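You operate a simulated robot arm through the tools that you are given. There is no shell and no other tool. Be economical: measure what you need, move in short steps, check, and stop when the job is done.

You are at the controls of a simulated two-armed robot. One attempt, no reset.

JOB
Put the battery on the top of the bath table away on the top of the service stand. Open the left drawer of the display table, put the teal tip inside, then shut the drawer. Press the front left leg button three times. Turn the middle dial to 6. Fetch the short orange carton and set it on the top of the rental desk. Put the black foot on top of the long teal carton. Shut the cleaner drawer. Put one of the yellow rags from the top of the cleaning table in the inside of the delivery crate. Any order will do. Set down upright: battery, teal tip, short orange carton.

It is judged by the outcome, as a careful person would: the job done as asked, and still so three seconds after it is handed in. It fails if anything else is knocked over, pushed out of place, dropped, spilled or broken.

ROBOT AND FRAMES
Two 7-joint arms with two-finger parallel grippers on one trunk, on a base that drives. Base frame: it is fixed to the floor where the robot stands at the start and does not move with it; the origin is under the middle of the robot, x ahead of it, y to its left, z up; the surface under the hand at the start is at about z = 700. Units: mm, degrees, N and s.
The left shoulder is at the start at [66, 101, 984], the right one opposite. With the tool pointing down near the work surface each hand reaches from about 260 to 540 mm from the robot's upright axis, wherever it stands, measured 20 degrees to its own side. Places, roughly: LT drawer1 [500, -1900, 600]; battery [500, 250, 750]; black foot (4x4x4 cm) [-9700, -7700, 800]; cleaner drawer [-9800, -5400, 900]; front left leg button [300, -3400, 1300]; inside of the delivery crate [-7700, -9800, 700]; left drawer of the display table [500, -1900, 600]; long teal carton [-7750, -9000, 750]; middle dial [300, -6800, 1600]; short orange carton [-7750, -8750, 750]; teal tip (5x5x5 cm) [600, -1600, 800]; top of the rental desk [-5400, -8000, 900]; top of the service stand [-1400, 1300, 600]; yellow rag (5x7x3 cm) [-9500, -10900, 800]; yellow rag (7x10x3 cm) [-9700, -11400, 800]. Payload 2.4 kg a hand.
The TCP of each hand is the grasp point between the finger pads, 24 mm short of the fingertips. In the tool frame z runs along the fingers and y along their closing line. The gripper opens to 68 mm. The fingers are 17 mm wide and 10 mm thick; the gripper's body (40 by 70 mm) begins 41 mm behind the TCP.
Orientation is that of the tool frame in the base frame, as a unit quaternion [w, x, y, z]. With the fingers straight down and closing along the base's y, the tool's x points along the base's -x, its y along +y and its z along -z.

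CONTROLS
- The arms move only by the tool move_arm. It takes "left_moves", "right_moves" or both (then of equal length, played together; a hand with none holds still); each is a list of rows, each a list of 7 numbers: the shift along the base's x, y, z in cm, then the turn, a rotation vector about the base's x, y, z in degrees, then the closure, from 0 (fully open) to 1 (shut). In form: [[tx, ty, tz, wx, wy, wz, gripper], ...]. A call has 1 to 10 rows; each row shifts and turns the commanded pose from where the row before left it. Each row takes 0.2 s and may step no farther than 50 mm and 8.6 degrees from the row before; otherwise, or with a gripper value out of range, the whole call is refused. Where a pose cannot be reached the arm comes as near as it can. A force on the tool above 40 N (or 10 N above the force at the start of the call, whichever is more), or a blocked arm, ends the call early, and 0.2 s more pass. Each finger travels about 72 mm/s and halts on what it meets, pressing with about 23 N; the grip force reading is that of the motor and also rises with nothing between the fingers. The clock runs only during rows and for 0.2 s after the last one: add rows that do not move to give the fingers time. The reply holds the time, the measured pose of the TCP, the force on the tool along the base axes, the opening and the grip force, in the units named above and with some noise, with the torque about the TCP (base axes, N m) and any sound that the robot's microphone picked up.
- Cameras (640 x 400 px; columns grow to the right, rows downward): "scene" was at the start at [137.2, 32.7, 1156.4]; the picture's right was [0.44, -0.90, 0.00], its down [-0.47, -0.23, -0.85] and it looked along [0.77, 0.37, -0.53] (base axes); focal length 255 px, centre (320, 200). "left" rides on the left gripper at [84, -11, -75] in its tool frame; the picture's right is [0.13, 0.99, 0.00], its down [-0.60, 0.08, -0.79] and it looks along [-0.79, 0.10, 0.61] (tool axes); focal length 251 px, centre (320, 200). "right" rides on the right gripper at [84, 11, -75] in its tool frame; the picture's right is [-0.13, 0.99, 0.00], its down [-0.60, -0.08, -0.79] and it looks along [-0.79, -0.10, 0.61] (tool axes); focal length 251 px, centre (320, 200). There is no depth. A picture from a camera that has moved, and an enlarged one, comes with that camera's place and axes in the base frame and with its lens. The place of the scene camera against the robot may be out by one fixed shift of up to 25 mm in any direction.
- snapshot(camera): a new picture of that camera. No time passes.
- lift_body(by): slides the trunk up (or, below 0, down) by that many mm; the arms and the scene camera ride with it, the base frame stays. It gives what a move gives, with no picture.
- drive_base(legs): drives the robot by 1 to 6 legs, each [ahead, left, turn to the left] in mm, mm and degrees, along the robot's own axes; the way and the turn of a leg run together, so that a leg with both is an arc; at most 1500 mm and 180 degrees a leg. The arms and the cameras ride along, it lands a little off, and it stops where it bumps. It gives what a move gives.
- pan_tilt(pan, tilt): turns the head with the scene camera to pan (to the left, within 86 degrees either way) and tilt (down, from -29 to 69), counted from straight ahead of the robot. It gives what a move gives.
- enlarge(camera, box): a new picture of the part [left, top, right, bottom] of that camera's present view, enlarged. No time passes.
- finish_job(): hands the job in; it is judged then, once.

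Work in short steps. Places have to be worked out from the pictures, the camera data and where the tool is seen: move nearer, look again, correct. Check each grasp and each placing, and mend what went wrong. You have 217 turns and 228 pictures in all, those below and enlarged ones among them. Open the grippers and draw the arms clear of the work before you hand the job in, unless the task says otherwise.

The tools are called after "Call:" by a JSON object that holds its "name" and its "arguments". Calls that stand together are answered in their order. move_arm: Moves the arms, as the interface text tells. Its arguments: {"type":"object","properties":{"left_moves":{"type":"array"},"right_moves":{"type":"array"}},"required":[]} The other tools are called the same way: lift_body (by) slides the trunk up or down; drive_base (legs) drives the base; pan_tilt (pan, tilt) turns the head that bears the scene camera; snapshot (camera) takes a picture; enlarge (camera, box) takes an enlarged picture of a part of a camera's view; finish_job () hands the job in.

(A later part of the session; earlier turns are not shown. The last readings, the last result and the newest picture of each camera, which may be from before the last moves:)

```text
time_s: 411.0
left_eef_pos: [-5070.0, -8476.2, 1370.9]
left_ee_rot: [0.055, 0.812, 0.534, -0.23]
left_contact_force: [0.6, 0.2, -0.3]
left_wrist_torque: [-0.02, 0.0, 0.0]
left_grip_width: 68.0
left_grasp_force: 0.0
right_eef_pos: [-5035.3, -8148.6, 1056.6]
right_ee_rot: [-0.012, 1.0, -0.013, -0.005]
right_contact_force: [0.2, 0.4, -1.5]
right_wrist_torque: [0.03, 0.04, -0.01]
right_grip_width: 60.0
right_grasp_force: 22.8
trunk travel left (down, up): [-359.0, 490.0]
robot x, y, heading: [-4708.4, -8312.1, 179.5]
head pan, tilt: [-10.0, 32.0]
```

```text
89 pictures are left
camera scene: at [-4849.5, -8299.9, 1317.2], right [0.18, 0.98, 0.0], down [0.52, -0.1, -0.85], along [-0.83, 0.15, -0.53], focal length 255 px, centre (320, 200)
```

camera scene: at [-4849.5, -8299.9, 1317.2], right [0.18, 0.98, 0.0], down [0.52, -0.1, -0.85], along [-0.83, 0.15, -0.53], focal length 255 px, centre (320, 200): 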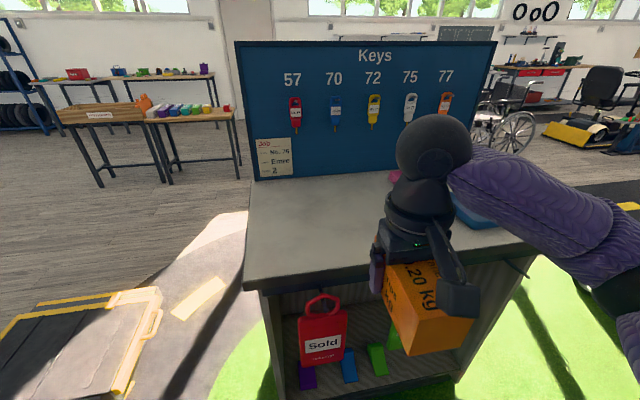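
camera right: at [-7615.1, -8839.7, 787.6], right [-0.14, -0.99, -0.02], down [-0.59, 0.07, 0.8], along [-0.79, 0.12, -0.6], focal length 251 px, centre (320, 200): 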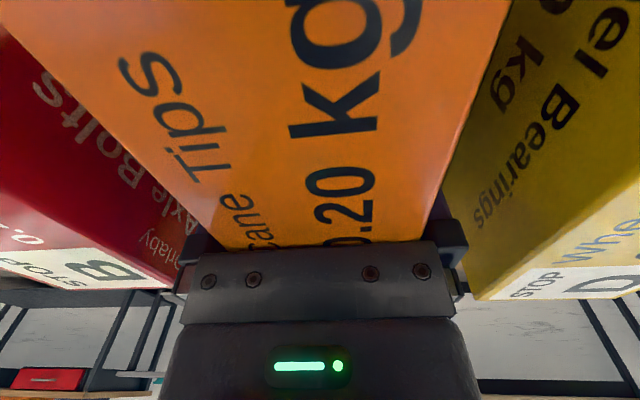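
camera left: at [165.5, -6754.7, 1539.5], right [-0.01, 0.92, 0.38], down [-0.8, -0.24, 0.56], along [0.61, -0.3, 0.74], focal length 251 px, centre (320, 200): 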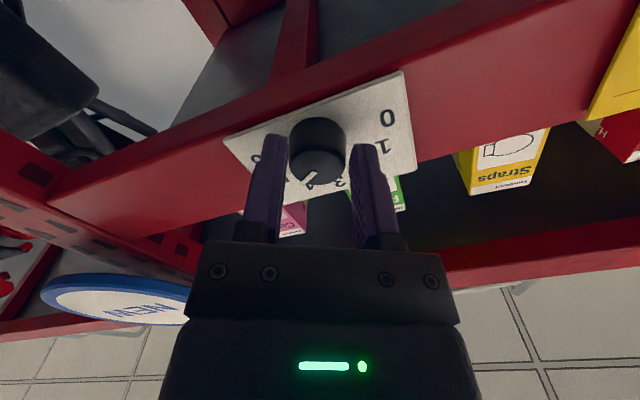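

Desk top is clear in its southern half. Drive ahead 170 and extend the carton to [-5380,-8150], lowering toward z≈960.

Call:
{"name": "drive_base", "arguments": {"legs": [[170, 0, 0.5]]}}

Call:
{"name": "move_arm", "arguments": {"right_moves": [[-3, 0, 0, 0, 0, 0, 1], [-3, 0, 0, 0, 0, 0, 1], [-3, 0, 0, 0, 0, 0, 1], [-3, 0, 0, 0, 0, 0, 1], [-3, 0, -1, 0, 0, 0, 1], [-2, 0, -2, 0, 0, 0, 1], [0, 0, -2, 0, 0, 0, 1], [0, 0, -2, 0, 0, 0, 1], [0, 0, -2, 0, 0, 0, 1], [0, 0, 0, 0, 0, 0, 1]]}}

Call:
{"name": "snapshot", "arguments": {"camera": "scene"}}

```text
time_s: 412.5
left_eef_pos: [-5236.1, -8479.5, 1370.1]
left_ee_rot: [0.058, 0.809, 0.538, -0.23]
left_contact_force: [0.2, -0.7, 0.9]
left_wrist_torque: [-0.03, -0.03, 0.0]
left_grip_width: 67.7
left_grasp_force: 0.0
right_eef_pos: [-5206.7, -8150.7, 1056.8]
right_ee_rot: [-0.013, 1.0, -0.007, -0.006]
right_contact_force: [-0.1, 0.5, -2.7]
right_wrist_torque: [-0.02, 0.05, 0.0]
right_grip_width: 59.8
right_grasp_force: 22.9
trunk travel left (down, up): [-359.0, 490.0]
robot x, y, heading: [-4876.8, -8308.3, -180.0]
head pan, tilt: [-10.0, 32.0]
```

```text
time_s: 414.7
left_eef_pos: [-5235.7, -8478.3, 1370.9]
left_ee_rot: [0.057, 0.809, 0.538, -0.23]
left_contact_force: [-0.2, -0.1, 0.4]
left_wrist_torque: [-0.01, -0.01, 0.01]
left_grip_width: 67.9
left_grasp_force: 0.1
right_eef_pos: [-5373.9, -8150.5, 965.6]
right_ee_rot: [-0.012, 1.0, -0.008, -0.005]
right_contact_force: [0.0, -0.9, -1.7]
right_wrist_torque: [0.04, 0.09, -0.01]
right_grip_width: 59.8
right_grasp_force: 23.0
trunk travel left (down, up): [-359.0, 490.0]
robot x, y, heading: [-4876.7, -8307.5, -180.0]
head pan, tilt: [-10.0, 32.0]
```

```text
88 pictures are left
camera scene: at [-5018.7, -8300.5, 1317.2], right [0.17, 0.98, 0.0], down [0.52, -0.09, -0.85], along [-0.84, 0.15, -0.53], focal length 255 px, centre (320, 200)
```

scene: 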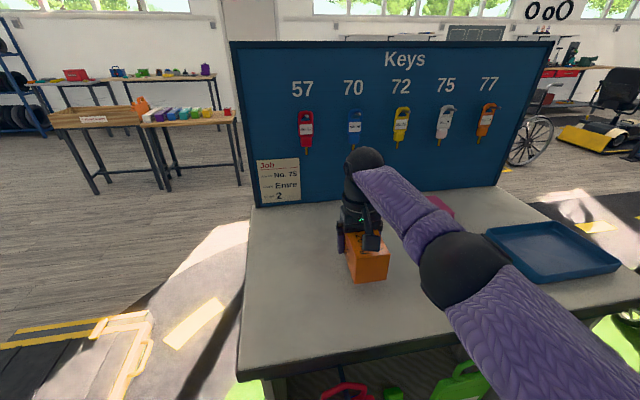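

Clear spot. Lower gently until contact.

Call:
{"name": "move_arm", "arguments": {"right_moves": [[0, 0, -1, 0, 0, 0, 1], [0, 0, -1, 0, 0, 0, 1], [0, 0, -0.6, 0, 0, 0, 1], [0, 0, -0.6, 0, 0, 0, 1], [0, 0, -0.6, 0, 0, 0, 1], [0, 0, -0.6, 0, 0, 0, 1], [0, 0, -0.6, 0, 0, 0, 1], [0, 0, -0.6, 0, 0, 0, 1], [0, 0, -0.5, 0, 0, 0, 1], [0, 0, -0.5, 0, 0, 0, 1]]}}

```text
time_s: 416.3
left_eef_pos: [-5232.8, -8478.2, 1372.8]
left_ee_rot: [0.057, 0.809, 0.537, -0.231]
left_contact_force: [-1.0, 0.2, -0.2]
left_wrist_torque: [0.01, 0.01, 0.0]
left_grip_width: 67.9
left_grasp_force: 0.1
right_eef_pos: [-5376.6, -8151.9, 923.5]
right_ee_rot: [-0.01, 1.0, -0.008, -0.011]
right_contact_force: [5.4, 2.0, 20.6]
right_wrist_torque: [-0.7, -1.24, 0.42]
right_grip_width: 60.0
right_grasp_force: 22.7
trunk travel left (down, up): [-359.0, 490.0]
robot x, y, heading: [-4876.3, -8309.3, -180.1]
head pan, tilt: [-10.0, 32.0]
stopped in row 7 (right hand): the force on the tool passed its limit at 49 N (the readings are from after the stop); the commanded pose is now the measured one
```

Carton rests on the desk. Release and rise.

Call:
{"name": "move_arm", "arguments": {"right_moves": [[0, 0, 0.3, 0, 0, 0, 1], [0, 0, 0, 0, 0, 0, 0.5], [0, 0, 0, 0, 0, 0, 0], [0, 0, 0, 0, 0, 0, 0], [0, 0, 1, 0, 0, 0, 0], [0, 0, 3, 0, 0, 0, 0], [0, 0, 4, 0, 0, 0, 0], [2, 0, 4, 0, 0, 0, 0], [3, 0, 2, 0, 0, 0, 0], [3, 0, 0, 0, 0, 0, 0]]}}

Call:
{"name": "snapshot", "arguments": {"camera": "scene"}}

```text
time_s: 418.5
left_eef_pos: [-5235.1, -8478.9, 1371.6]
left_ee_rot: [0.057, 0.809, 0.538, -0.23]
left_contact_force: [-0.2, -0.2, -0.6]
left_wrist_torque: [-0.03, 0.02, 0.01]
left_grip_width: 68.1
left_grasp_force: 0.0
right_eef_pos: [-5298.0, -8150.2, 1065.2]
right_ee_rot: [-0.012, 1.0, -0.009, -0.009]
right_contact_force: [0.1, -0.2, 0.0]
right_wrist_torque: [0.01, 0.0, 0.0]
right_grip_width: 68.0
right_grasp_force: 0.0
trunk travel left (down, up): [-359.0, 490.0]
robot x, y, heading: [-4878.8, -8308.9, -180.0]
head pan, tilt: [-10.0, 32.0]
```

```text
87 pictures are left
camera scene: at [-5018.3, -8300.3, 1317.2], right [0.17, 0.98, 0.0], down [0.52, -0.09, -0.85], along [-0.84, 0.15, -0.53], focal length 255 px, centre (320, 200)
```

scene: 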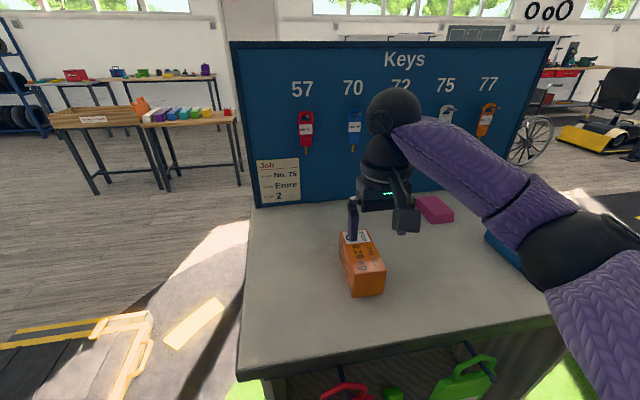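

Carton placed upright on the desk. Now to the cleaning table for a rag: loop south to y≈-10700 and west to x≈-8500.

Call:
{"name": "drive_base", "arguments": {"legs": [[-170, 0, 0], [0, 1500, 0], [0, 900, 0], [1500, 0, 0], [1500, 0, 0], [700, 0, 0]]}}

Call:
{"name": "pan_tilt", "arguments": {"pan": 0, "tilt": 25}}

Call:
{"name": "snapshot", "arguments": {"camera": "scene"}}

```text
time_s: 449.1
left_eef_pos: [-8853.8, -10823.1, 1370.9]
left_ee_rot: [0.055, 0.815, 0.53, -0.23]
left_contact_force: [0.7, -0.6, 0.6]
left_wrist_torque: [-0.02, 0.02, 0.0]
left_grip_width: 68.1
left_grasp_force: 0.0
right_eef_pos: [-8908.1, -10494.4, 1065.8]
right_ee_rot: [-0.013, 1.0, -0.018, -0.009]
right_contact_force: [-0.6, -0.2, 0.5]
right_wrist_torque: [-0.01, 0.04, 0.01]
right_grip_width: 68.0
right_grasp_force: 0.1
trunk travel left (down, up): [-359.0, 490.0]
robot x, y, heading: [-8489.9, -10661.3, 178.7]
head pan, tilt: [-10.0, 32.0]
```

```text
time_s: 449.9
left_eef_pos: [-8852.9, -10823.2, 1371.4]
left_ee_rot: [0.054, 0.814, 0.53, -0.23]
left_contact_force: [0.4, 0.5, -0.6]
left_wrist_torque: [0.02, 0.03, 0.02]
left_grip_width: 68.1
left_grasp_force: 0.1
right_eef_pos: [-8907.3, -10494.7, 1065.5]
right_ee_rot: [-0.012, 1.0, -0.019, -0.009]
right_contact_force: [0.6, -0.4, 0.2]
right_wrist_torque: [0.0, 0.0, -0.01]
right_grip_width: 68.3
right_grasp_force: 0.0
trunk travel left (down, up): [-359.0, 490.0]
robot x, y, heading: [-8491.0, -10658.4, 178.8]
head pan, tilt: [0.0, 25.0]
```

```text
86 pictures are left
camera scene: at [-8635.9, -10665.7, 1328.3], right [0.02, 1.0, 0.0], down [0.42, -0.01, -0.91], along [-0.91, 0.02, -0.42], focal length 255 px, centre (320, 200)
```

scene: 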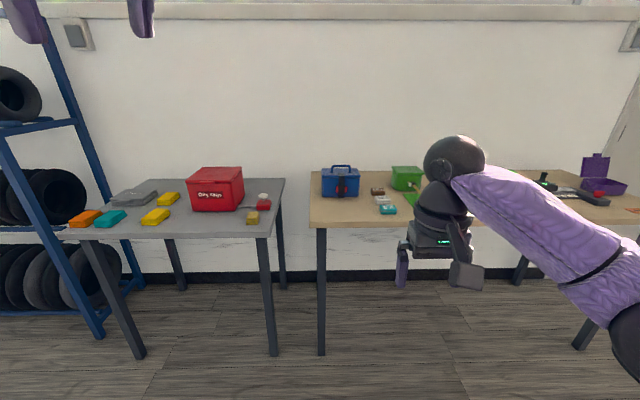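

Call:
{"name": "enlarge", "arguments": {"camera": "scene", "box": [60, 150, 300, 250]}}

```text
2.67 times, centred on (180, 200) of scene
camera zoom: at [-8635.9, -10665.7, 1328.3], right [0.02, 1.0, 0.0], down [0.42, -0.01, -0.91], along [-0.91, 0.02, -0.42], focal length 681 px, centre (693, 200)
```

zoom: 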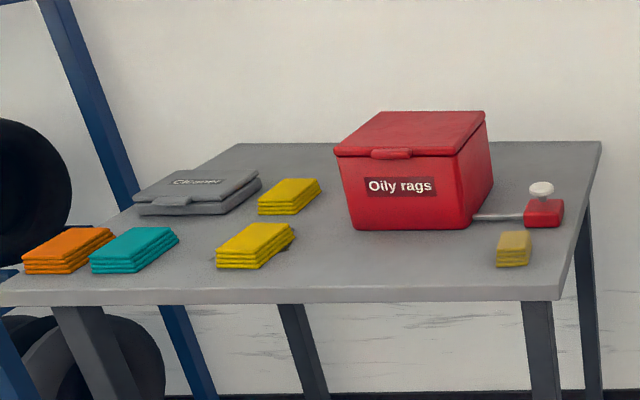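

Three yellow rags: two ~7×10 (too wide to grip) and a small 5×7 one near the front right, ≈[-9650,-10945]. Go there: strafe left 450, ahead 650, lower trunk 150.

Call:
{"name": "drive_base", "arguments": {"legs": [[0, 450, 1.2], [650, 0, 0]]}}

Call:
{"name": "lift_body", "arguments": {"by": -130}}

Call:
{"name": "pan_tilt", "arguments": {"pan": -15, "tilt": 42}}

Call:
{"name": "snapshot", "arguments": {"camera": "scene"}}

Call:
{"name": "snapshot", "arguments": {"camera": "right"}}

```text
time_s: 455.8
left_eef_pos: [-9491.9, -11292.1, 1371.1]
left_ee_rot: [0.058, 0.807, 0.541, -0.23]
left_contact_force: [1.5, 0.2, -0.2]
left_wrist_torque: [0.06, 0.0, -0.01]
left_grip_width: 67.9
left_grasp_force: 0.2
right_eef_pos: [-9553.9, -10963.8, 1065.4]
right_ee_rot: [-0.012, 1.0, -0.004, -0.009]
right_contact_force: [0.2, -0.3, -0.4]
right_wrist_torque: [0.02, -0.01, 0.0]
right_grip_width: 68.0
right_grasp_force: 0.0
trunk travel left (down, up): [-359.0, 490.0]
robot x, y, heading: [-9133.8, -11120.1, -179.6]
head pan, tilt: [0.0, 25.0]
```

```text
time_s: 457.3
left_eef_pos: [-9490.9, -11295.0, 1239.1]
left_ee_rot: [0.058, 0.806, 0.543, -0.226]
left_contact_force: [0.8, -0.5, -0.1]
left_wrist_torque: [0.02, 0.0, 0.0]
left_grip_width: 67.6
left_grasp_force: 0.1
right_eef_pos: [-9553.4, -10964.5, 936.1]
right_ee_rot: [-0.011, 1.0, -0.004, -0.01]
right_contact_force: [-0.3, 0.3, -0.2]
right_wrist_torque: [0.0, 0.0, 0.02]
right_grip_width: 68.1
right_grasp_force: 0.1
trunk travel left (down, up): [-229.0, 620.0]
robot x, y, heading: [-9135.2, -11117.3, -179.9]
head pan, tilt: [0.0, 25.0]
```

```text
time_s: 458.1
left_eef_pos: [-9490.2, -11292.5, 1241.8]
left_ee_rot: [0.058, 0.807, 0.54, -0.231]
left_contact_force: [-0.8, 0.3, 0.1]
left_wrist_torque: [-0.04, -0.01, 0.01]
left_grip_width: 67.9
left_grasp_force: 0.0
right_eef_pos: [-9554.0, -10965.2, 936.8]
right_ee_rot: [-0.012, 1.0, -0.004, -0.01]
right_contact_force: [0.7, -0.4, -0.2]
right_wrist_torque: [0.04, 0.0, -0.03]
right_grip_width: 68.0
right_grasp_force: 0.0
trunk travel left (down, up): [-229.0, 620.0]
robot x, y, heading: [-9131.4, -11121.9, -179.4]
head pan, tilt: [-15.0, 42.0]
```

```text
84 pictures are left
camera scene: at [-9293.5, -11106.5, 1170.5], right [0.25, 0.97, 0.0], down [0.65, -0.17, -0.74], along [-0.72, 0.19, -0.67], focal length 255 px, centre (320, 200)
```

scene: 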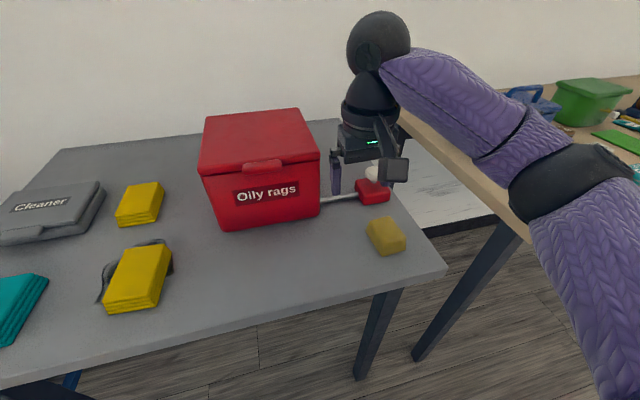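

```text
83 pictures are left
camera right: at [-9469.0, -10978.5, 1007.9], right [-0.14, -0.99, -0.02], down [-0.59, 0.07, 0.81], along [-0.8, 0.12, -0.59], focal length 251 px, centre (320, 200)
```

right: 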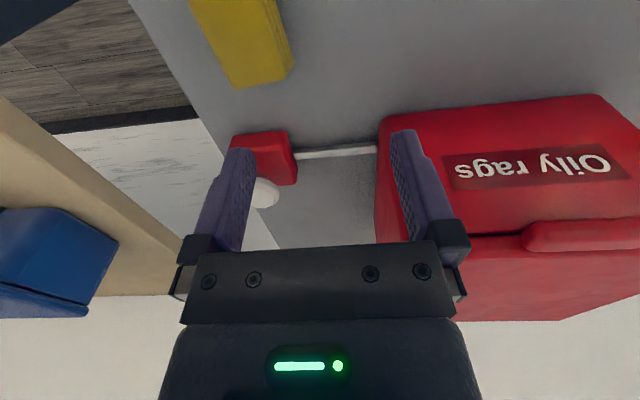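

Call:
{"name": "enlarge", "arguments": {"camera": "scene", "box": [320, 170, 460, 280]}}

Call:
{"name": "enlarge", "arguments": {"camera": "right", "box": [170, 0, 330, 100]}}

```text
3.64 times, centred on (390, 225) of scene
camera zoom: at [-9293.5, -11106.5, 1170.5], right [0.25, 0.97, 0.0], down [0.65, -0.17, -0.74], along [-0.72, 0.19, -0.67], focal length 928 px, centre (66, 109)
```

zoom: 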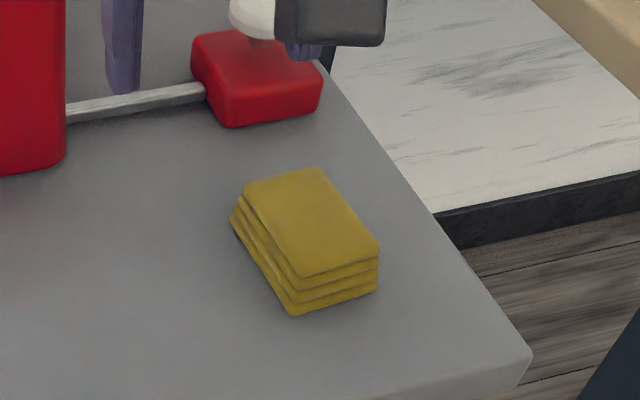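

```text
4.00 times, centred on (250, 50) of right
camera zoom: at [-9469.0, -10978.5, 1007.9], right [-0.14, -0.99, -0.02], down [-0.59, 0.07, 0.81], along [-0.8, 0.12, -0.59], focal length 1006 px, centre (600, 800)
```

zoom: 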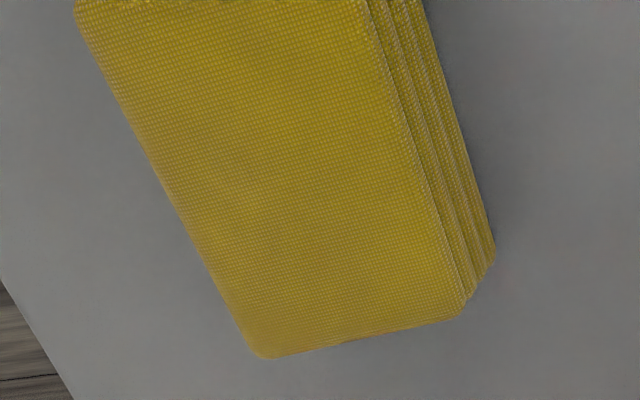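

It's a folded rag, yaw ≈ +7°, height uncertain. Move the right hand toward it at constant height and re-view for parallax.

Call:
{"name": "move_arm", "arguments": {"right_moves": [[0, 1.5, 0, 0, 0, 7, 0], [0, 1.5, 0, 0, 0, 0, 0], [1, 1.5, 0, 0, 0, 0, 0], [1, 1, 0, 0, 0, 0, 0], [0, 0, 0, 0, 0, 0, 0]]}}

Call:
{"name": "snapshot", "arguments": {"camera": "right"}}

```text
time_s: 459.3
left_eef_pos: [-9488.8, -11291.0, 1240.4]
left_ee_rot: [0.057, 0.807, 0.541, -0.23]
left_contact_force: [0.5, 0.1, -0.7]
left_wrist_torque: [-0.04, -0.03, 0.0]
left_grip_width: 67.8
left_grasp_force: 0.0
right_eef_pos: [-9532.7, -10908.5, 934.7]
right_ee_rot: [-0.011, 0.998, 0.057, -0.01]
right_contact_force: [0.6, 0.6, 0.6]
right_wrist_torque: [-0.02, 0.02, 0.01]
right_grip_width: 67.6
right_grasp_force: 0.0
trunk travel left (down, up): [-229.0, 620.0]
robot x, y, heading: [-9133.3, -11120.7, -179.5]
head pan, tilt: [-15.0, 42.0]
```

```text
80 pictures are left
camera right: at [-9446.5, -10913.1, 1007.8], right [-0.02, -1.0, -0.02], down [-0.59, -0.01, 0.81], along [-0.81, 0.02, -0.59], focal length 251 px, centre (320, 200)
```

right: 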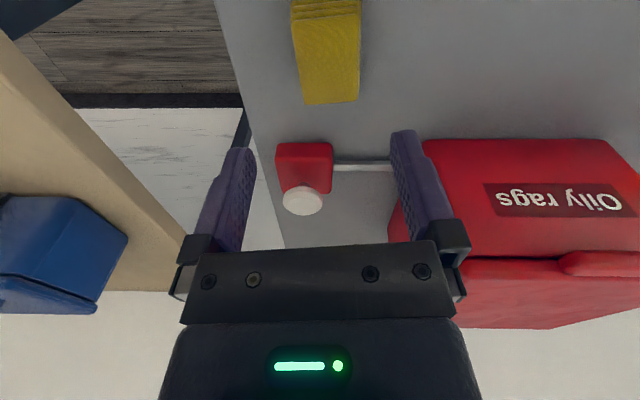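

Rag top ≈800, centre ≈[-9547,-10915]. Shift and lower to z≈840, check.

Call:
{"name": "move_arm", "arguments": {"right_moves": [[-0.7, -0.3, -3, 0, 0, 0, 0], [-0.7, -0.3, -3, 0, 0, 0, 0], [0, 0, -3, 0, 0, 0, 0], [0, 0, 0, 0, 0, 0, 0]]}}

Call:
{"name": "snapshot", "arguments": {"camera": "right"}}

```text
time_s: 460.3
left_eef_pos: [-9489.4, -11292.2, 1240.5]
left_ee_rot: [0.058, 0.807, 0.541, -0.23]
left_contact_force: [-0.7, -0.7, 0.3]
left_wrist_torque: [0.02, 0.0, 0.01]
left_grip_width: 68.3
left_grasp_force: 0.0
right_eef_pos: [-9548.7, -10915.9, 845.4]
right_ee_rot: [-0.01, 0.998, 0.057, -0.011]
right_contact_force: [0.6, -1.1, 0.3]
right_wrist_torque: [-0.02, 0.02, 0.0]
right_grip_width: 67.8
right_grasp_force: 0.0
trunk travel left (down, up): [-229.0, 620.0]
robot x, y, heading: [-9132.0, -11115.1, -179.6]
head pan, tilt: [-15.0, 42.0]
```

```text
79 pictures are left
camera right: at [-9461.7, -10919.0, 917.8], right [-0.02, -1.0, -0.02], down [-0.59, -0.01, 0.81], along [-0.81, 0.02, -0.59], focal length 251 px, centre (320, 200)
```

right: 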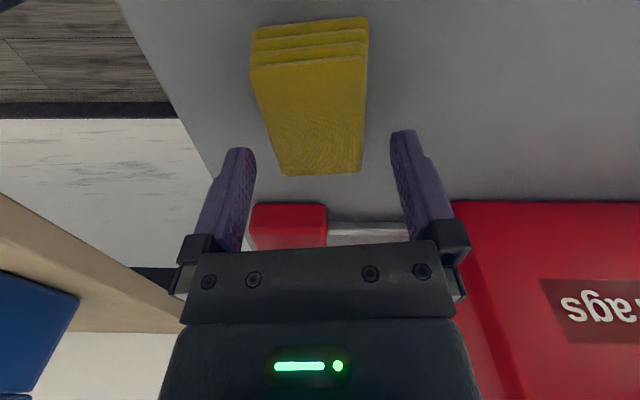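

Centred over the rag. Descend to z≈806, close and lift.

Call:
{"name": "move_arm", "arguments": {"right_moves": [[0, 0, -1.5, 0, 0, 0, 0], [0, 0, -1.5, 0, 0, 0, 0], [0, 0, -1, 0, 0, 0, 0], [0, 0, 0, 0, 0, 0, 0.4], [0, 0, 0, 0, 0, 0, 1], [0, 0, 0, 0, 0, 0, 1], [0, 0, 0, 0, 0, 0, 1]]}}

Call:
{"name": "move_arm", "arguments": {"right_moves": [[0, 0, 1, 0, 0, 0, 1], [0, 0, 2, 0, 0, 0, 1], [0, 0, 3, 0, 0, 0, 1], [2, 0, 3, 0, 0, 0, 1], [2, 0, 3, 0, 0, 0, 1], [2, 0, 0, 0, 0, 0, 1]]}}

Call:
{"name": "snapshot", "arguments": {"camera": "right"}}

```text
time_s: 460.9
left_eef_pos: [-9487.2, -11292.4, 1241.4]
left_ee_rot: [0.058, 0.807, 0.54, -0.23]
left_contact_force: [0.1, 0.0, 0.7]
left_wrist_torque: [0.01, 0.01, 0.01]
left_grip_width: 68.0
left_grasp_force: 0.1
right_eef_pos: [-9548.6, -10917.2, 824.6]
right_ee_rot: [-0.007, 0.998, 0.058, -0.018]
right_contact_force: [12.6, 0.9, 19.5]
right_wrist_torque: [-0.77, -0.53, 0.58]
right_grip_width: 67.9
right_grasp_force: 0.0
trunk travel left (down, up): [-229.0, 620.0]
robot x, y, heading: [-9135.7, -11121.4, -179.6]
head pan, tilt: [-15.0, 42.0]
stopped in row 2 (right hand): the force on the tool passed its limit at 54 N (the readings are from after the stop); the commanded pose is now the measured one
```

```text
time_s: 462.3
left_eef_pos: [-9490.5, -11291.7, 1241.0]
left_ee_rot: [0.058, 0.807, 0.541, -0.23]
left_contact_force: [-0.4, 0.1, 0.3]
left_wrist_torque: [-0.03, 0.03, -0.04]
left_grip_width: 68.0
left_grasp_force: 0.0
right_eef_pos: [-9488.2, -10915.8, 941.7]
right_ee_rot: [-0.008, 0.998, 0.057, -0.016]
right_contact_force: [-0.6, -0.2, 0.4]
right_wrist_torque: [-0.01, 0.01, 0.0]
right_grip_width: 47.3
right_grasp_force: 23.2
trunk travel left (down, up): [-229.0, 620.0]
robot x, y, heading: [-9129.3, -11119.0, -179.7]
head pan, tilt: [-15.0, 42.0]
```

```text
78 pictures are left
camera right: at [-9401.4, -10919.2, 1012.4], right [-0.02, -1.0, -0.01], down [-0.58, 0.0, 0.81], along [-0.81, 0.02, -0.58], focal length 251 px, centre (320, 200)
```

right: 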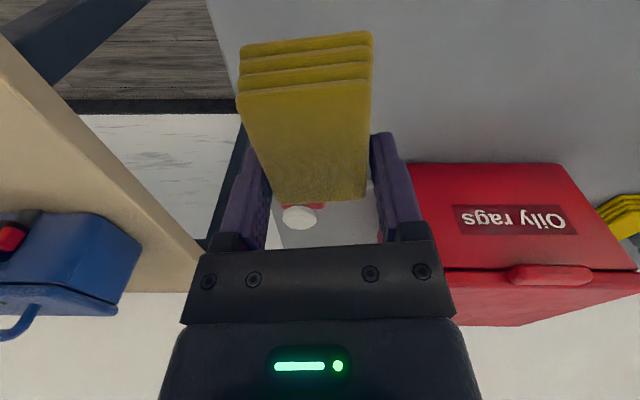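

Rag is held (47 mm). Back off 300, turn to heading 0 and go to the crate's west side.

Call:
{"name": "drive_base", "arguments": {"legs": [[-300, 0, 0], [0, 0, 180], [0, 1480, 0]]}}

Call:
{"name": "pan_tilt", "arguments": {"pan": -5, "tilt": 30}}

Call:
{"name": "snapshot", "arguments": {"camera": "scene"}}

```text
time_s: 478.8
left_eef_pos: [-8508.0, -9439.8, 1241.1]
left_ee_rot: [0.229, -0.544, 0.805, 0.059]
left_contact_force: [0.4, 0.4, 0.1]
left_wrist_torque: [0.0, -0.01, -0.01]
left_grip_width: 67.9
left_grasp_force: 0.0
right_eef_pos: [-8507.1, -9815.4, 941.6]
right_ee_rot: [0.017, -0.06, 0.998, -0.007]
right_contact_force: [-0.5, -1.0, -0.3]
right_wrist_torque: [-0.03, -0.01, 0.04]
right_grip_width: 47.3
right_grasp_force: 23.2
trunk travel left (down, up): [-229.0, 620.0]
robot x, y, heading: [-8864.6, -9614.8, 0.7]
head pan, tilt: [-15.0, 42.0]
```

```text
time_s: 479.6
left_eef_pos: [-8507.1, -9439.5, 1240.3]
left_ee_rot: [0.229, -0.544, 0.805, 0.059]
left_contact_force: [-1.3, -0.7, -0.8]
left_wrist_torque: [-0.02, -0.01, 0.0]
left_grip_width: 67.8
left_grasp_force: 0.0
right_eef_pos: [-8506.3, -9816.0, 940.6]
right_ee_rot: [0.016, -0.06, 0.998, -0.009]
right_contact_force: [-0.6, -0.2, -0.6]
right_wrist_torque: [0.0, 0.03, 0.02]
right_grip_width: 47.2
right_grasp_force: 22.8
trunk travel left (down, up): [-229.0, 620.0]
robot x, y, heading: [-8865.3, -9615.2, 0.4]
head pan, tilt: [-5.0, 30.0]
```

```text
77 pictures are left
camera scene: at [-8727.5, -9628.6, 1185.3], right [-0.1, -0.99, 0.0], down [-0.53, 0.05, -0.85], along [0.84, -0.09, -0.53], focal length 255 px, centre (320, 200)
```

scene: 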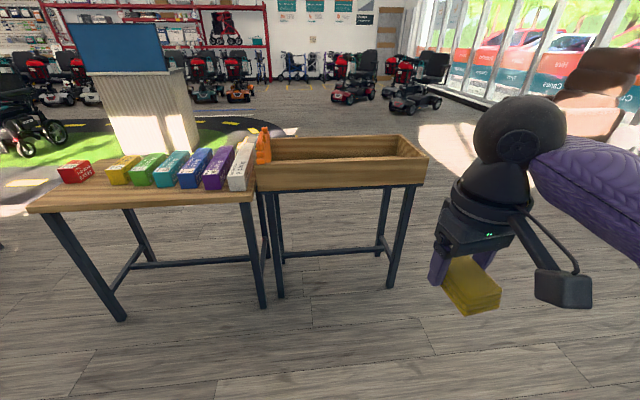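

Crate spans x≈-7795…-7450, y≈-10140…-9500. Drive ahead 740 and extend over it.

Call:
{"name": "drive_base", "arguments": {"legs": [[740, 0, 0]]}}

Call:
{"name": "move_arm", "arguments": {"right_moves": [[3, -0.5, 0, 0, 0, 0, 1], [3, -0.5, 0, 0, 0, 0, 1], [3, -0.5, 0, 0, 0, 0, 1], [2, 0, 0, 0, 0, 0, 1], [0, 0, 0, 0, 0, 0, 1]]}}

Call:
{"name": "pan_tilt", "arguments": {"pan": -15, "tilt": 42}}

Call:
{"name": "snapshot", "arguments": {"camera": "scene"}}

Call:
{"name": "snapshot", "arguments": {"camera": "right"}}

```text
time_s: 483.6
left_eef_pos: [-7767.8, -9438.9, 1240.9]
left_ee_rot: [0.229, -0.538, 0.809, 0.058]
left_contact_force: [-0.1, -0.2, 0.2]
left_wrist_torque: [0.02, 0.03, -0.03]
left_grip_width: 67.9
left_grasp_force: 0.1
right_eef_pos: [-7772.2, -9814.3, 941.2]
right_ee_rot: [0.016, -0.054, 0.998, -0.009]
right_contact_force: [-0.5, -0.7, -0.9]
right_wrist_torque: [0.0, 0.03, 0.0]
right_grip_width: 47.0
right_grasp_force: 23.6
trunk travel left (down, up): [-229.0, 620.0]
robot x, y, heading: [-8130.0, -9608.2, 0.1]
head pan, tilt: [-5.0, 30.0]
```

```text
time_s: 484.8
left_eef_pos: [-7768.0, -9438.4, 1241.0]
left_ee_rot: [0.229, -0.538, 0.809, 0.058]
left_contact_force: [0.5, 0.6, -0.2]
left_wrist_torque: [0.01, 0.0, 0.0]
left_grip_width: 68.0
left_grasp_force: 0.1
right_eef_pos: [-7660.7, -9828.9, 942.2]
right_ee_rot: [0.017, -0.054, 0.998, -0.008]
right_contact_force: [0.5, 0.1, -0.3]
right_wrist_torque: [0.0, -0.02, 0.01]
right_grip_width: 46.7
right_grasp_force: 23.0
trunk travel left (down, up): [-229.0, 620.0]
robot x, y, heading: [-8127.4, -9607.4, 0.2]
head pan, tilt: [-5.0, 30.0]
```

```text
time_s: 485.5
left_eef_pos: [-7768.2, -9439.4, 1240.6]
left_ee_rot: [0.23, -0.538, 0.809, 0.057]
left_contact_force: [-0.4, 0.0, 0.6]
left_wrist_torque: [-0.07, 0.01, -0.03]
left_grip_width: 68.1
left_grasp_force: 0.0
right_eef_pos: [-7662.2, -9828.8, 943.5]
right_ee_rot: [0.016, -0.054, 0.998, -0.008]
right_contact_force: [0.5, 0.4, -0.4]
right_wrist_torque: [-0.01, -0.01, 0.07]
right_grip_width: 47.1
right_grasp_force: 22.6
trunk travel left (down, up): [-229.0, 620.0]
robot x, y, heading: [-8127.3, -9608.3, 0.3]
head pan, tilt: [-15.0, 42.0]
```

```text
76 pictures are left
camera scene: at [-7998.1, -9635.9, 1170.5], right [-0.26, -0.97, 0.0], down [-0.65, 0.17, -0.74], along [0.72, -0.19, -0.67], focal length 255 px, centre (320, 200)
```

scene: 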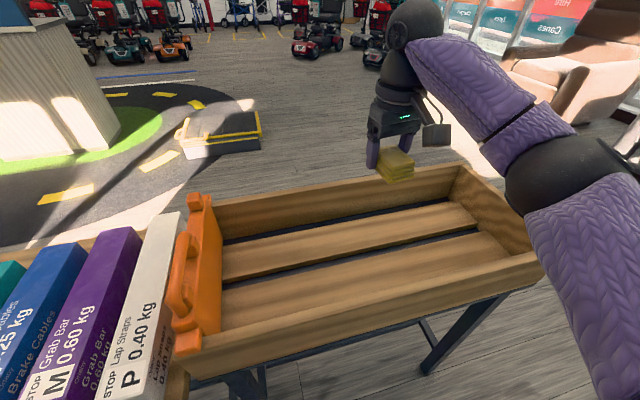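

```text
75 pictures are left
camera right: at [-7749.4, -9826.4, 1013.4], right [0.02, 1.0, -0.01], down [0.58, 0.0, 0.81], along [0.81, -0.03, -0.58], focal length 251 px, centre (320, 200)
```

right: 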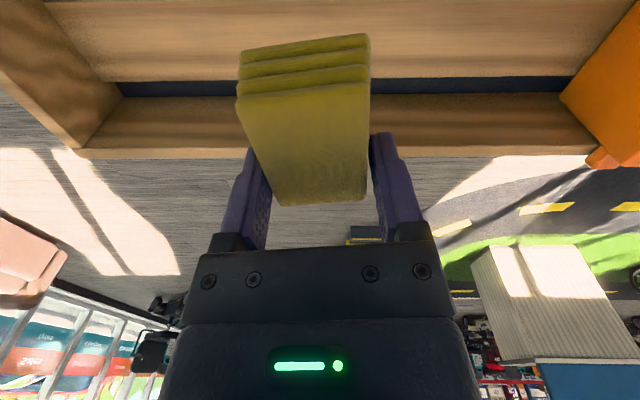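

Shift 4 cm back to the middle and lower into the crate.

Call:
{"name": "move_arm", "arguments": {"right_moves": [[-2, 0, -3, 0, 0, 0, 1], [-2, 0, -3, 0, 0, 0, 1], [0, 0, -3, 0, 0, 0, 1], [0, 0, -3, 0, 0, 0, 1], [0, 0, -3, 0, 0, 0, 1], [0, 0, -2, 0, 0, 0, 1], [0, 0, -1, 0, 0, 0, 1], [0, 0, -1, 0, 0, 0, 1], [0, 0, -1, 0, 0, 0, 1], [0, 0, 0, 0, 0, 0, 1]]}}

Call:
{"name": "snapshot", "arguments": {"camera": "scene"}}

```text
time_s: 487.7
left_eef_pos: [-7768.1, -9438.3, 1241.0]
left_ee_rot: [0.23, -0.538, 0.809, 0.059]
left_contact_force: [0.2, 0.6, -0.2]
left_wrist_torque: [-0.01, -0.01, -0.05]
left_grip_width: 68.2
left_grasp_force: 0.1
right_eef_pos: [-7701.0, -9828.7, 740.8]
right_ee_rot: [0.017, -0.053, 0.998, -0.008]
right_contact_force: [0.1, -1.0, 0.3]
right_wrist_torque: [0.0, -0.02, 0.03]
right_grip_width: 47.2
right_grasp_force: 23.0
trunk travel left (down, up): [-229.0, 620.0]
robot x, y, heading: [-8128.1, -9604.6, 0.1]
head pan, tilt: [-15.0, 42.0]
```

```text
74 pictures are left
camera scene: at [-7998.2, -9636.0, 1170.4], right [-0.26, -0.97, 0.0], down [-0.65, 0.17, -0.74], along [0.72, -0.19, -0.67], focal length 255 px, centre (320, 200)
```

scene: 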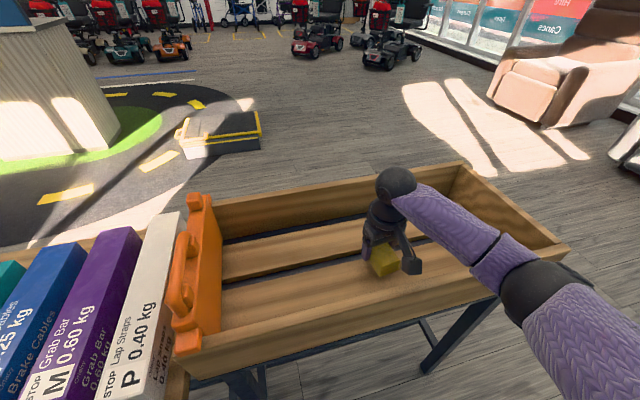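

Just above the slats. Lower to contact, release and rise.

Call:
{"name": "move_arm", "arguments": {"right_moves": [[0, 0, -0.7, 0, 0, 0, 1], [0, 0, -0.7, 0, 0, 0, 1], [0, 0, -0.7, 0, 0, 0, 1], [0, 0, -0.7, 0, 0, 0, 1], [0, 0, 0, 0, 0, 0, 1]]}}

Call:
{"name": "move_arm", "arguments": {"right_moves": [[0, 0, 0, 0, 0, 0, 0.4], [0, 0, 0, 0, 0, 0, 0.1], [0, 0, 0, 0, 0, 0, 0.1], [0, 0, 3, 0, 0, 0, 0], [0, 0, 4, 0, 0, 0, 0], [0, 0, 5, 0, 0, 0, 0], [0, 0, 5, 0, 0, 0, 0], [-2, 0, 4, 0, 0, 0, 0], [-3, 0, 0, 0, 0, 0, 0]]}}

Call:
{"name": "snapshot", "arguments": {"camera": "scene"}}

```text
time_s: 489.0
left_eef_pos: [-7769.6, -9438.2, 1239.9]
left_ee_rot: [0.23, -0.538, 0.809, 0.057]
left_contact_force: [-0.7, -0.2, -0.1]
left_wrist_torque: [0.02, 0.0, -0.02]
left_grip_width: 67.8
left_grasp_force: 0.1
right_eef_pos: [-7700.8, -9829.2, 716.1]
right_ee_rot: [0.02, -0.054, 0.998, -0.008]
right_contact_force: [-3.8, -0.2, 21.3]
right_wrist_torque: [0.37, 1.23, 0.25]
right_grip_width: 47.1
right_grasp_force: 22.9
trunk travel left (down, up): [-229.0, 620.0]
robot x, y, heading: [-8128.8, -9609.9, 0.0]
head pan, tilt: [-15.0, 42.0]
stopped in row 5 (right hand): the force on the tool passed its limit at 42 N (the readings are from after the stop); the commanded pose is now the measured one
```

```text
time_s: 491.0
left_eef_pos: [-7768.6, -9439.4, 1240.2]
left_ee_rot: [0.229, -0.537, 0.809, 0.058]
left_contact_force: [-0.1, -0.2, 1.0]
left_wrist_torque: [0.0, -0.01, 0.03]
left_grip_width: 68.3
left_grasp_force: 0.0
right_eef_pos: [-7750.5, -9830.5, 925.0]
right_ee_rot: [0.018, -0.054, 0.998, -0.009]
right_contact_force: [0.9, -0.6, 0.0]
right_wrist_torque: [0.0, 0.03, 0.0]
right_grip_width: 68.0
right_grasp_force: 0.0
trunk travel left (down, up): [-229.0, 620.0]
robot x, y, heading: [-8127.7, -9608.5, 0.4]
head pan, tilt: [-15.0, 42.0]
```

```text
73 pictures are left
camera scene: at [-7998.3, -9636.1, 1170.4], right [-0.26, -0.97, 0.0], down [-0.65, 0.17, -0.74], along [0.72, -0.19, -0.67], focal length 255 px, centre (320, 200)
```

scene: 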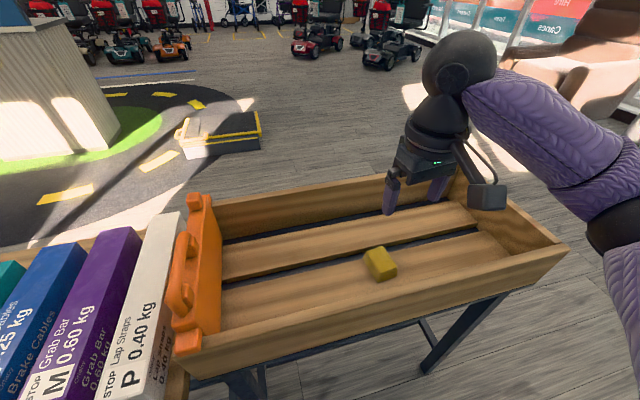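

Rag lies in the crate. Now the black foot near [-9700,-7700]: back off, go north along x≈-8800, and turn to face −x.

Call:
{"name": "drive_base", "arguments": {"legs": [[-700, 0, 0], [0, 1500, 0], [0, 300, 0], [0, 0, 180]]}}

Call:
{"name": "pan_tilt", "arguments": {"pan": 0, "tilt": 22}}

Call:
{"name": "snapshot", "arguments": {"camera": "scene"}}

```text
time_s: 511.1
left_eef_pos: [-9211.2, -7993.8, 1241.1]
left_ee_rot: [0.066, 0.79, 0.565, -0.228]
left_contact_force: [-0.1, -0.3, 0.6]
left_wrist_torque: [-0.03, -0.01, 0.02]
left_grip_width: 68.0
left_grasp_force: 0.0
right_eef_pos: [-9255.6, -7604.5, 923.8]
right_ee_rot: [-0.006, 0.996, 0.088, -0.019]
right_contact_force: [-0.1, 1.0, 0.4]
right_wrist_torque: [0.04, 0.06, 0.01]
right_grip_width: 68.0
right_grasp_force: 0.0
trunk travel left (down, up): [-229.0, 620.0]
robot x, y, heading: [-8860.6, -7800.1, -175.9]
head pan, tilt: [-15.0, 42.0]
```

```text
time_s: 511.9
left_eef_pos: [-9212.1, -7996.2, 1238.8]
left_ee_rot: [0.065, 0.789, 0.569, -0.223]
left_contact_force: [-0.1, -0.9, 0.5]
left_wrist_torque: [0.02, -0.02, -0.02]
left_grip_width: 68.0
left_grasp_force: 0.0
right_eef_pos: [-9256.2, -7603.8, 923.6]
right_ee_rot: [-0.007, 0.996, 0.088, -0.019]
right_contact_force: [0.5, 0.5, -1.0]
right_wrist_torque: [-0.03, -0.02, -0.01]
right_grip_width: 67.8
right_grasp_force: 0.0
trunk travel left (down, up): [-229.0, 620.0]
robot x, y, heading: [-8866.5, -7802.4, -176.0]
head pan, tilt: [0.0, 22.0]
```

```text
72 pictures are left
camera scene: at [-9033.7, -7813.5, 1183.4], right [-0.02, 1.0, 0.0], down [0.55, 0.01, -0.84], along [-0.83, -0.02, -0.55], focal length 255 px, centre (320, 200)
```

scene: 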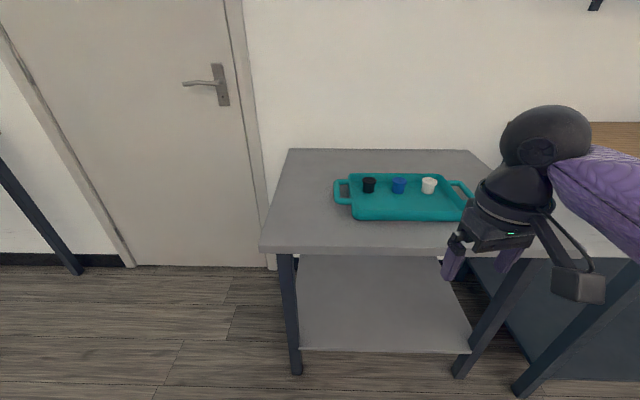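

Call:
{"name": "enlarge", "arguments": {"camera": "scene", "box": [320, 160, 480, 230]}}

```text
4.00 times, centred on (400, 195) of scene
camera zoom: at [-9033.7, -7813.5, 1183.4], right [-0.02, 1.0, 0.0], down [0.55, 0.01, -0.84], along [-0.83, -0.02, -0.55], focal length 1021 px, centre (0, 220)
```

zoom: 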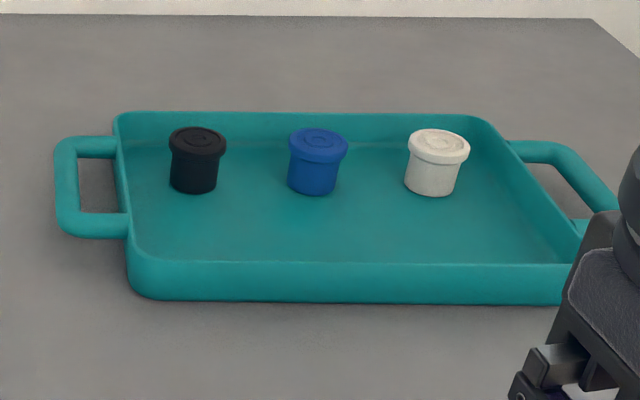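

Black foot ≈[-9725,-7675]. Square up (−4°), strafe left 50, ahead 350, and look with the hand camera.

Call:
{"name": "drive_base", "arguments": {"legs": [[0, 50, -4], [345, 0, 0]]}}

Call:
{"name": "move_arm", "arguments": {"right_moves": [[-2, 0, 0, 0, 0, -7, 0], [-2, 0, 0, 0, 0, 0, 0], [-2, 0, 0, 0, 0, 0, 0], [0, 0, 0, 0, 0, 0, 0]]}}

Call:
{"name": "snapshot", "arguments": {"camera": "right"}}

Call:
{"name": "pan_tilt", "arguments": {"pan": -10, "tilt": 42}}

Call:
{"name": "snapshot", "arguments": {"camera": "scene"}}

```text
time_s: 514.7
left_eef_pos: [-9576.7, -8020.0, 1240.1]
left_ee_rot: [0.055, 0.809, 0.54, -0.227]
left_contact_force: [0.4, 0.0, -0.9]
left_wrist_torque: [-0.04, 0.03, -0.02]
left_grip_width: 67.9
left_grasp_force: 0.1
right_eef_pos: [-9591.8, -7626.9, 924.0]
right_ee_rot: [-0.008, 0.998, 0.054, -0.018]
right_contact_force: [0.7, 0.3, -0.3]
right_wrist_torque: [-0.03, -0.02, 0.02]
right_grip_width: 68.2
right_grasp_force: 0.0
trunk travel left (down, up): [-229.0, 620.0]
robot x, y, heading: [-9211.5, -7854.0, 180.0]
head pan, tilt: [0.0, 22.0]
```

```text
time_s: 515.7
left_eef_pos: [-9574.8, -8020.2, 1239.4]
left_ee_rot: [0.056, 0.809, 0.54, -0.226]
left_contact_force: [-0.4, 0.3, 0.3]
left_wrist_torque: [0.0, -0.02, 0.06]
left_grip_width: 67.8
left_grasp_force: 0.0
right_eef_pos: [-9651.4, -7626.5, 924.2]
right_ee_rot: [-0.01, 1.0, -0.007, -0.018]
right_contact_force: [0.3, -0.1, -0.4]
right_wrist_torque: [-0.02, -0.02, -0.03]
right_grip_width: 68.1
right_grasp_force: 0.0
trunk travel left (down, up): [-229.0, 620.0]
robot x, y, heading: [-9216.8, -7851.2, 179.8]
head pan, tilt: [0.0, 22.0]
```

```text
70 pictures are left
camera right: at [-9565.2, -7641.0, 994.3], right [-0.15, -0.99, -0.01], down [-0.57, 0.07, 0.82], along [-0.81, 0.13, -0.58], focal length 251 px, centre (320, 200)
```

right: 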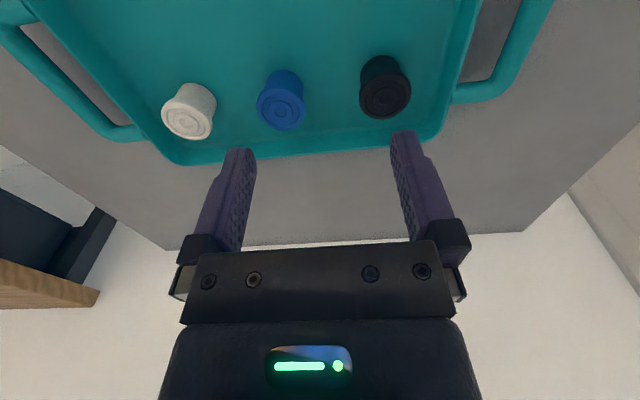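

```text
time_s: 516.5
left_eef_pos: [-9573.5, -8019.9, 1240.2]
left_ee_rot: [0.056, 0.809, 0.539, -0.228]
left_contact_force: [-0.4, 0.1, 0.6]
left_wrist_torque: [0.0, -0.06, 0.02]
left_grip_width: 67.8
left_grasp_force: 0.1
right_eef_pos: [-9650.9, -7626.6, 924.0]
right_ee_rot: [-0.009, 1.0, -0.008, -0.018]
right_contact_force: [-0.3, -0.6, -0.3]
right_wrist_torque: [0.01, 0.01, 0.01]
right_grip_width: 68.1
right_grasp_force: 0.1
trunk travel left (down, up): [-229.0, 620.0]
robot x, y, heading: [-9210.9, -7851.0, 180.0]
head pan, tilt: [-10.0, 42.0]
```

```text
69 pictures are left
camera scene: at [-9376.9, -7841.5, 1170.4], right [0.17, 0.98, 0.0], down [0.66, -0.12, -0.74], along [-0.73, 0.13, -0.67], focal length 255 px, centre (320, 200)
```

scene: 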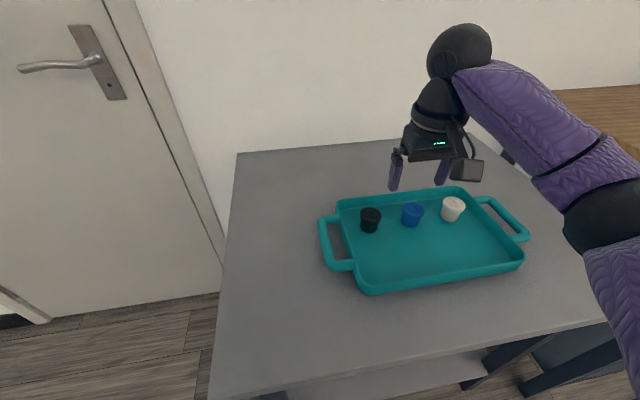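

Foot top ≈[-9716,-7680,~800]. Move above it at z≈850 and check.

Call:
{"name": "move_arm", "arguments": {"right_moves": [[-1.6, -1.4, -1, 0, 0, 0, 0], [-1.6, -1.4, -1, 0, 0, 0, 0], [-1.6, -1.3, -2, 0, 0, 0, 0], [-1.6, -1.3, -3, 0, 0, 0, 0], [0, 0, 0, 0, 0, 0, 0]]}}

Call:
{"name": "snapshot", "arguments": {"camera": "right"}}

```text
time_s: 517.7
left_eef_pos: [-9575.4, -8020.3, 1239.9]
left_ee_rot: [0.056, 0.809, 0.539, -0.228]
left_contact_force: [-0.1, -0.2, -0.4]
left_wrist_torque: [0.01, -0.03, -0.02]
left_grip_width: 67.8
left_grasp_force: 0.1
right_eef_pos: [-9715.0, -7682.1, 851.0]
right_ee_rot: [-0.008, 1.0, -0.008, -0.018]
right_contact_force: [0.0, 0.3, 0.6]
right_wrist_torque: [0.02, 0.01, 0.05]
right_grip_width: 67.7
right_grasp_force: 0.0
trunk travel left (down, up): [-229.0, 620.0]
robot x, y, heading: [-9214.6, -7844.9, 180.0]
head pan, tilt: [-10.0, 42.0]
```

```text
68 pictures are left
camera right: at [-9628.6, -7696.0, 922.6], right [-0.15, -0.99, -0.01], down [-0.57, 0.07, 0.82], along [-0.81, 0.13, -0.58], focal length 251 px, centre (320, 200)
```

right: 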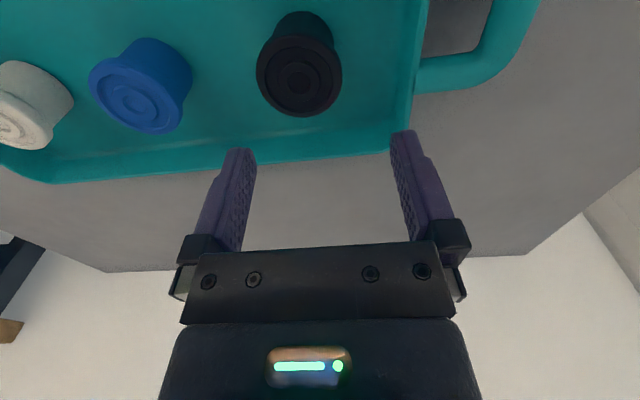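

Foot is ~20 mm nearer me and ~10 mm to +y. Correct, lower to z≈825 and look again.

Call:
{"name": "move_arm", "arguments": {"right_moves": [[2, 1, 0, 0, 0, 0, 0], [0, 0, -1.3, 0, 0, 0, 0], [0, 0, -1.3, 0, 0, 0, 0], [0, 0, 0, 0, 0, 0, 0]]}}

Call:
{"name": "snapshot", "arguments": {"camera": "right"}}

```text
time_s: 518.7
left_eef_pos: [-9575.4, -8020.6, 1239.5]
left_ee_rot: [0.055, 0.809, 0.539, -0.227]
left_contact_force: [0.6, 0.0, 0.7]
left_wrist_torque: [0.0, 0.01, 0.0]
left_grip_width: 67.7
left_grasp_force: 0.1
right_eef_pos: [-9695.6, -7670.4, 827.2]
right_ee_rot: [-0.009, 1.0, -0.008, -0.018]
right_contact_force: [-0.9, 0.0, 0.1]
right_wrist_torque: [0.0, 0.03, -0.01]
right_grip_width: 68.0
right_grasp_force: 0.1
trunk travel left (down, up): [-229.0, 620.0]
robot x, y, heading: [-9215.2, -7850.2, 179.9]
head pan, tilt: [-10.0, 42.0]
```

```text
67 pictures are left
camera right: at [-9608.9, -7685.2, 897.1], right [-0.15, -0.99, -0.01], down [-0.57, 0.07, 0.82], along [-0.81, 0.13, -0.58], focal length 251 px, centre (320, 200)
```

right: 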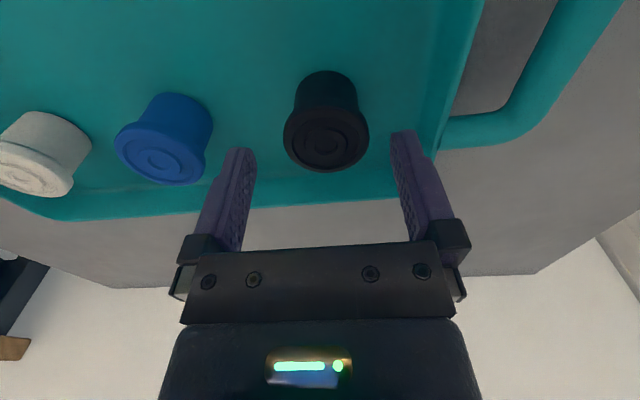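

Well centred laterally. Shift +6 mm in x, descend to z≈795, check.

Call:
{"name": "move_arm", "arguments": {"right_moves": [[0.6, -0.2, -1, 0, 0, 0, 0], [0, 0, -1, 0, 0, 0, 0], [0, 0, -1, 0, 0, 0, 0], [0, 0, 0, 0, 0, 0, 0]]}}

Call:
{"name": "snapshot", "arguments": {"camera": "right"}}

```text
time_s: 519.7
left_eef_pos: [-9575.1, -8022.2, 1240.1]
left_ee_rot: [0.055, 0.809, 0.538, -0.228]
left_contact_force: [-0.2, -0.8, 0.2]
left_wrist_torque: [-0.02, 0.02, 0.0]
left_grip_width: 68.0
left_grasp_force: 0.0
right_eef_pos: [-9689.5, -7674.8, 797.4]
right_ee_rot: [-0.008, 1.0, -0.008, -0.018]
right_contact_force: [-0.6, -0.2, 0.8]
right_wrist_torque: [-0.01, -0.03, -0.01]
right_grip_width: 67.8
right_grasp_force: 0.2
trunk travel left (down, up): [-229.0, 620.0]
robot x, y, heading: [-9211.4, -7849.8, 179.7]
head pan, tilt: [-10.0, 42.0]
```

```text
66 pictures are left
camera right: at [-9603.2, -7687.6, 869.0], right [-0.15, -0.99, -0.01], down [-0.57, 0.07, 0.82], along [-0.81, 0.13, -0.58], focal length 251 px, centre (320, 200)
```

right: 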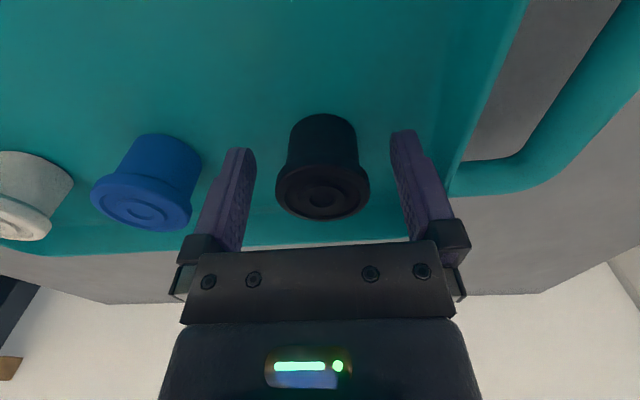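

Rim is at TCP level. Lower another 14 mm and close.

Call:
{"name": "move_arm", "arguments": {"right_moves": [[0, 0, -0.7, 0, 0, 0, 0], [0, 0, -0.7, 0, 0, 0, 0], [0, 0, 0, 0, 0, 0, 0.3], [0, 0, 0, 0, 0, 0, 0.7], [0, 0, 0, 0, 0, 0, 1], [0, 0, 0, 0, 0, 0, 1]]}}

Call:
{"name": "snapshot", "arguments": {"camera": "right"}}

```text
time_s: 520.5
left_eef_pos: [-9572.2, -8023.4, 1238.9]
left_ee_rot: [0.054, 0.809, 0.54, -0.227]
left_contact_force: [-0.8, 0.7, 0.5]
left_wrist_torque: [-0.02, 0.0, -0.01]
left_grip_width: 68.2
left_grasp_force: 0.0
right_eef_pos: [-9692.3, -7678.1, 789.2]
right_ee_rot: [-0.004, 1.0, -0.005, -0.025]
right_contact_force: [-1.1, -7.1, 19.3]
right_wrist_torque: [-0.62, -0.16, -0.05]
right_grip_width: 36.6
right_grasp_force: 4.3
trunk travel left (down, up): [-229.0, 620.0]
robot x, y, heading: [-9210.9, -7847.7, -179.7]
head pan, tilt: [-10.0, 42.0]
stopped in row 4 (right hand): the force on the tool passed its limit at 43 N (the readings are from after the stop); the commanded pose is now the measured one
```

```text
65 pictures are left
camera right: at [-9604.3, -7691.0, 859.2], right [-0.14, -0.99, 0.0], down [-0.56, 0.08, 0.82], along [-0.81, 0.12, -0.57], focal length 251 px, centre (320, 200)
```

right: 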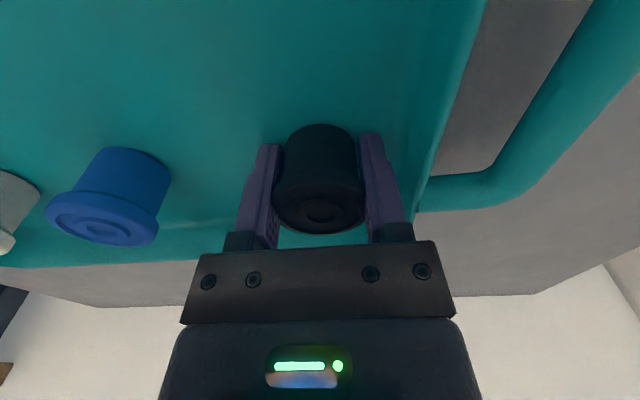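

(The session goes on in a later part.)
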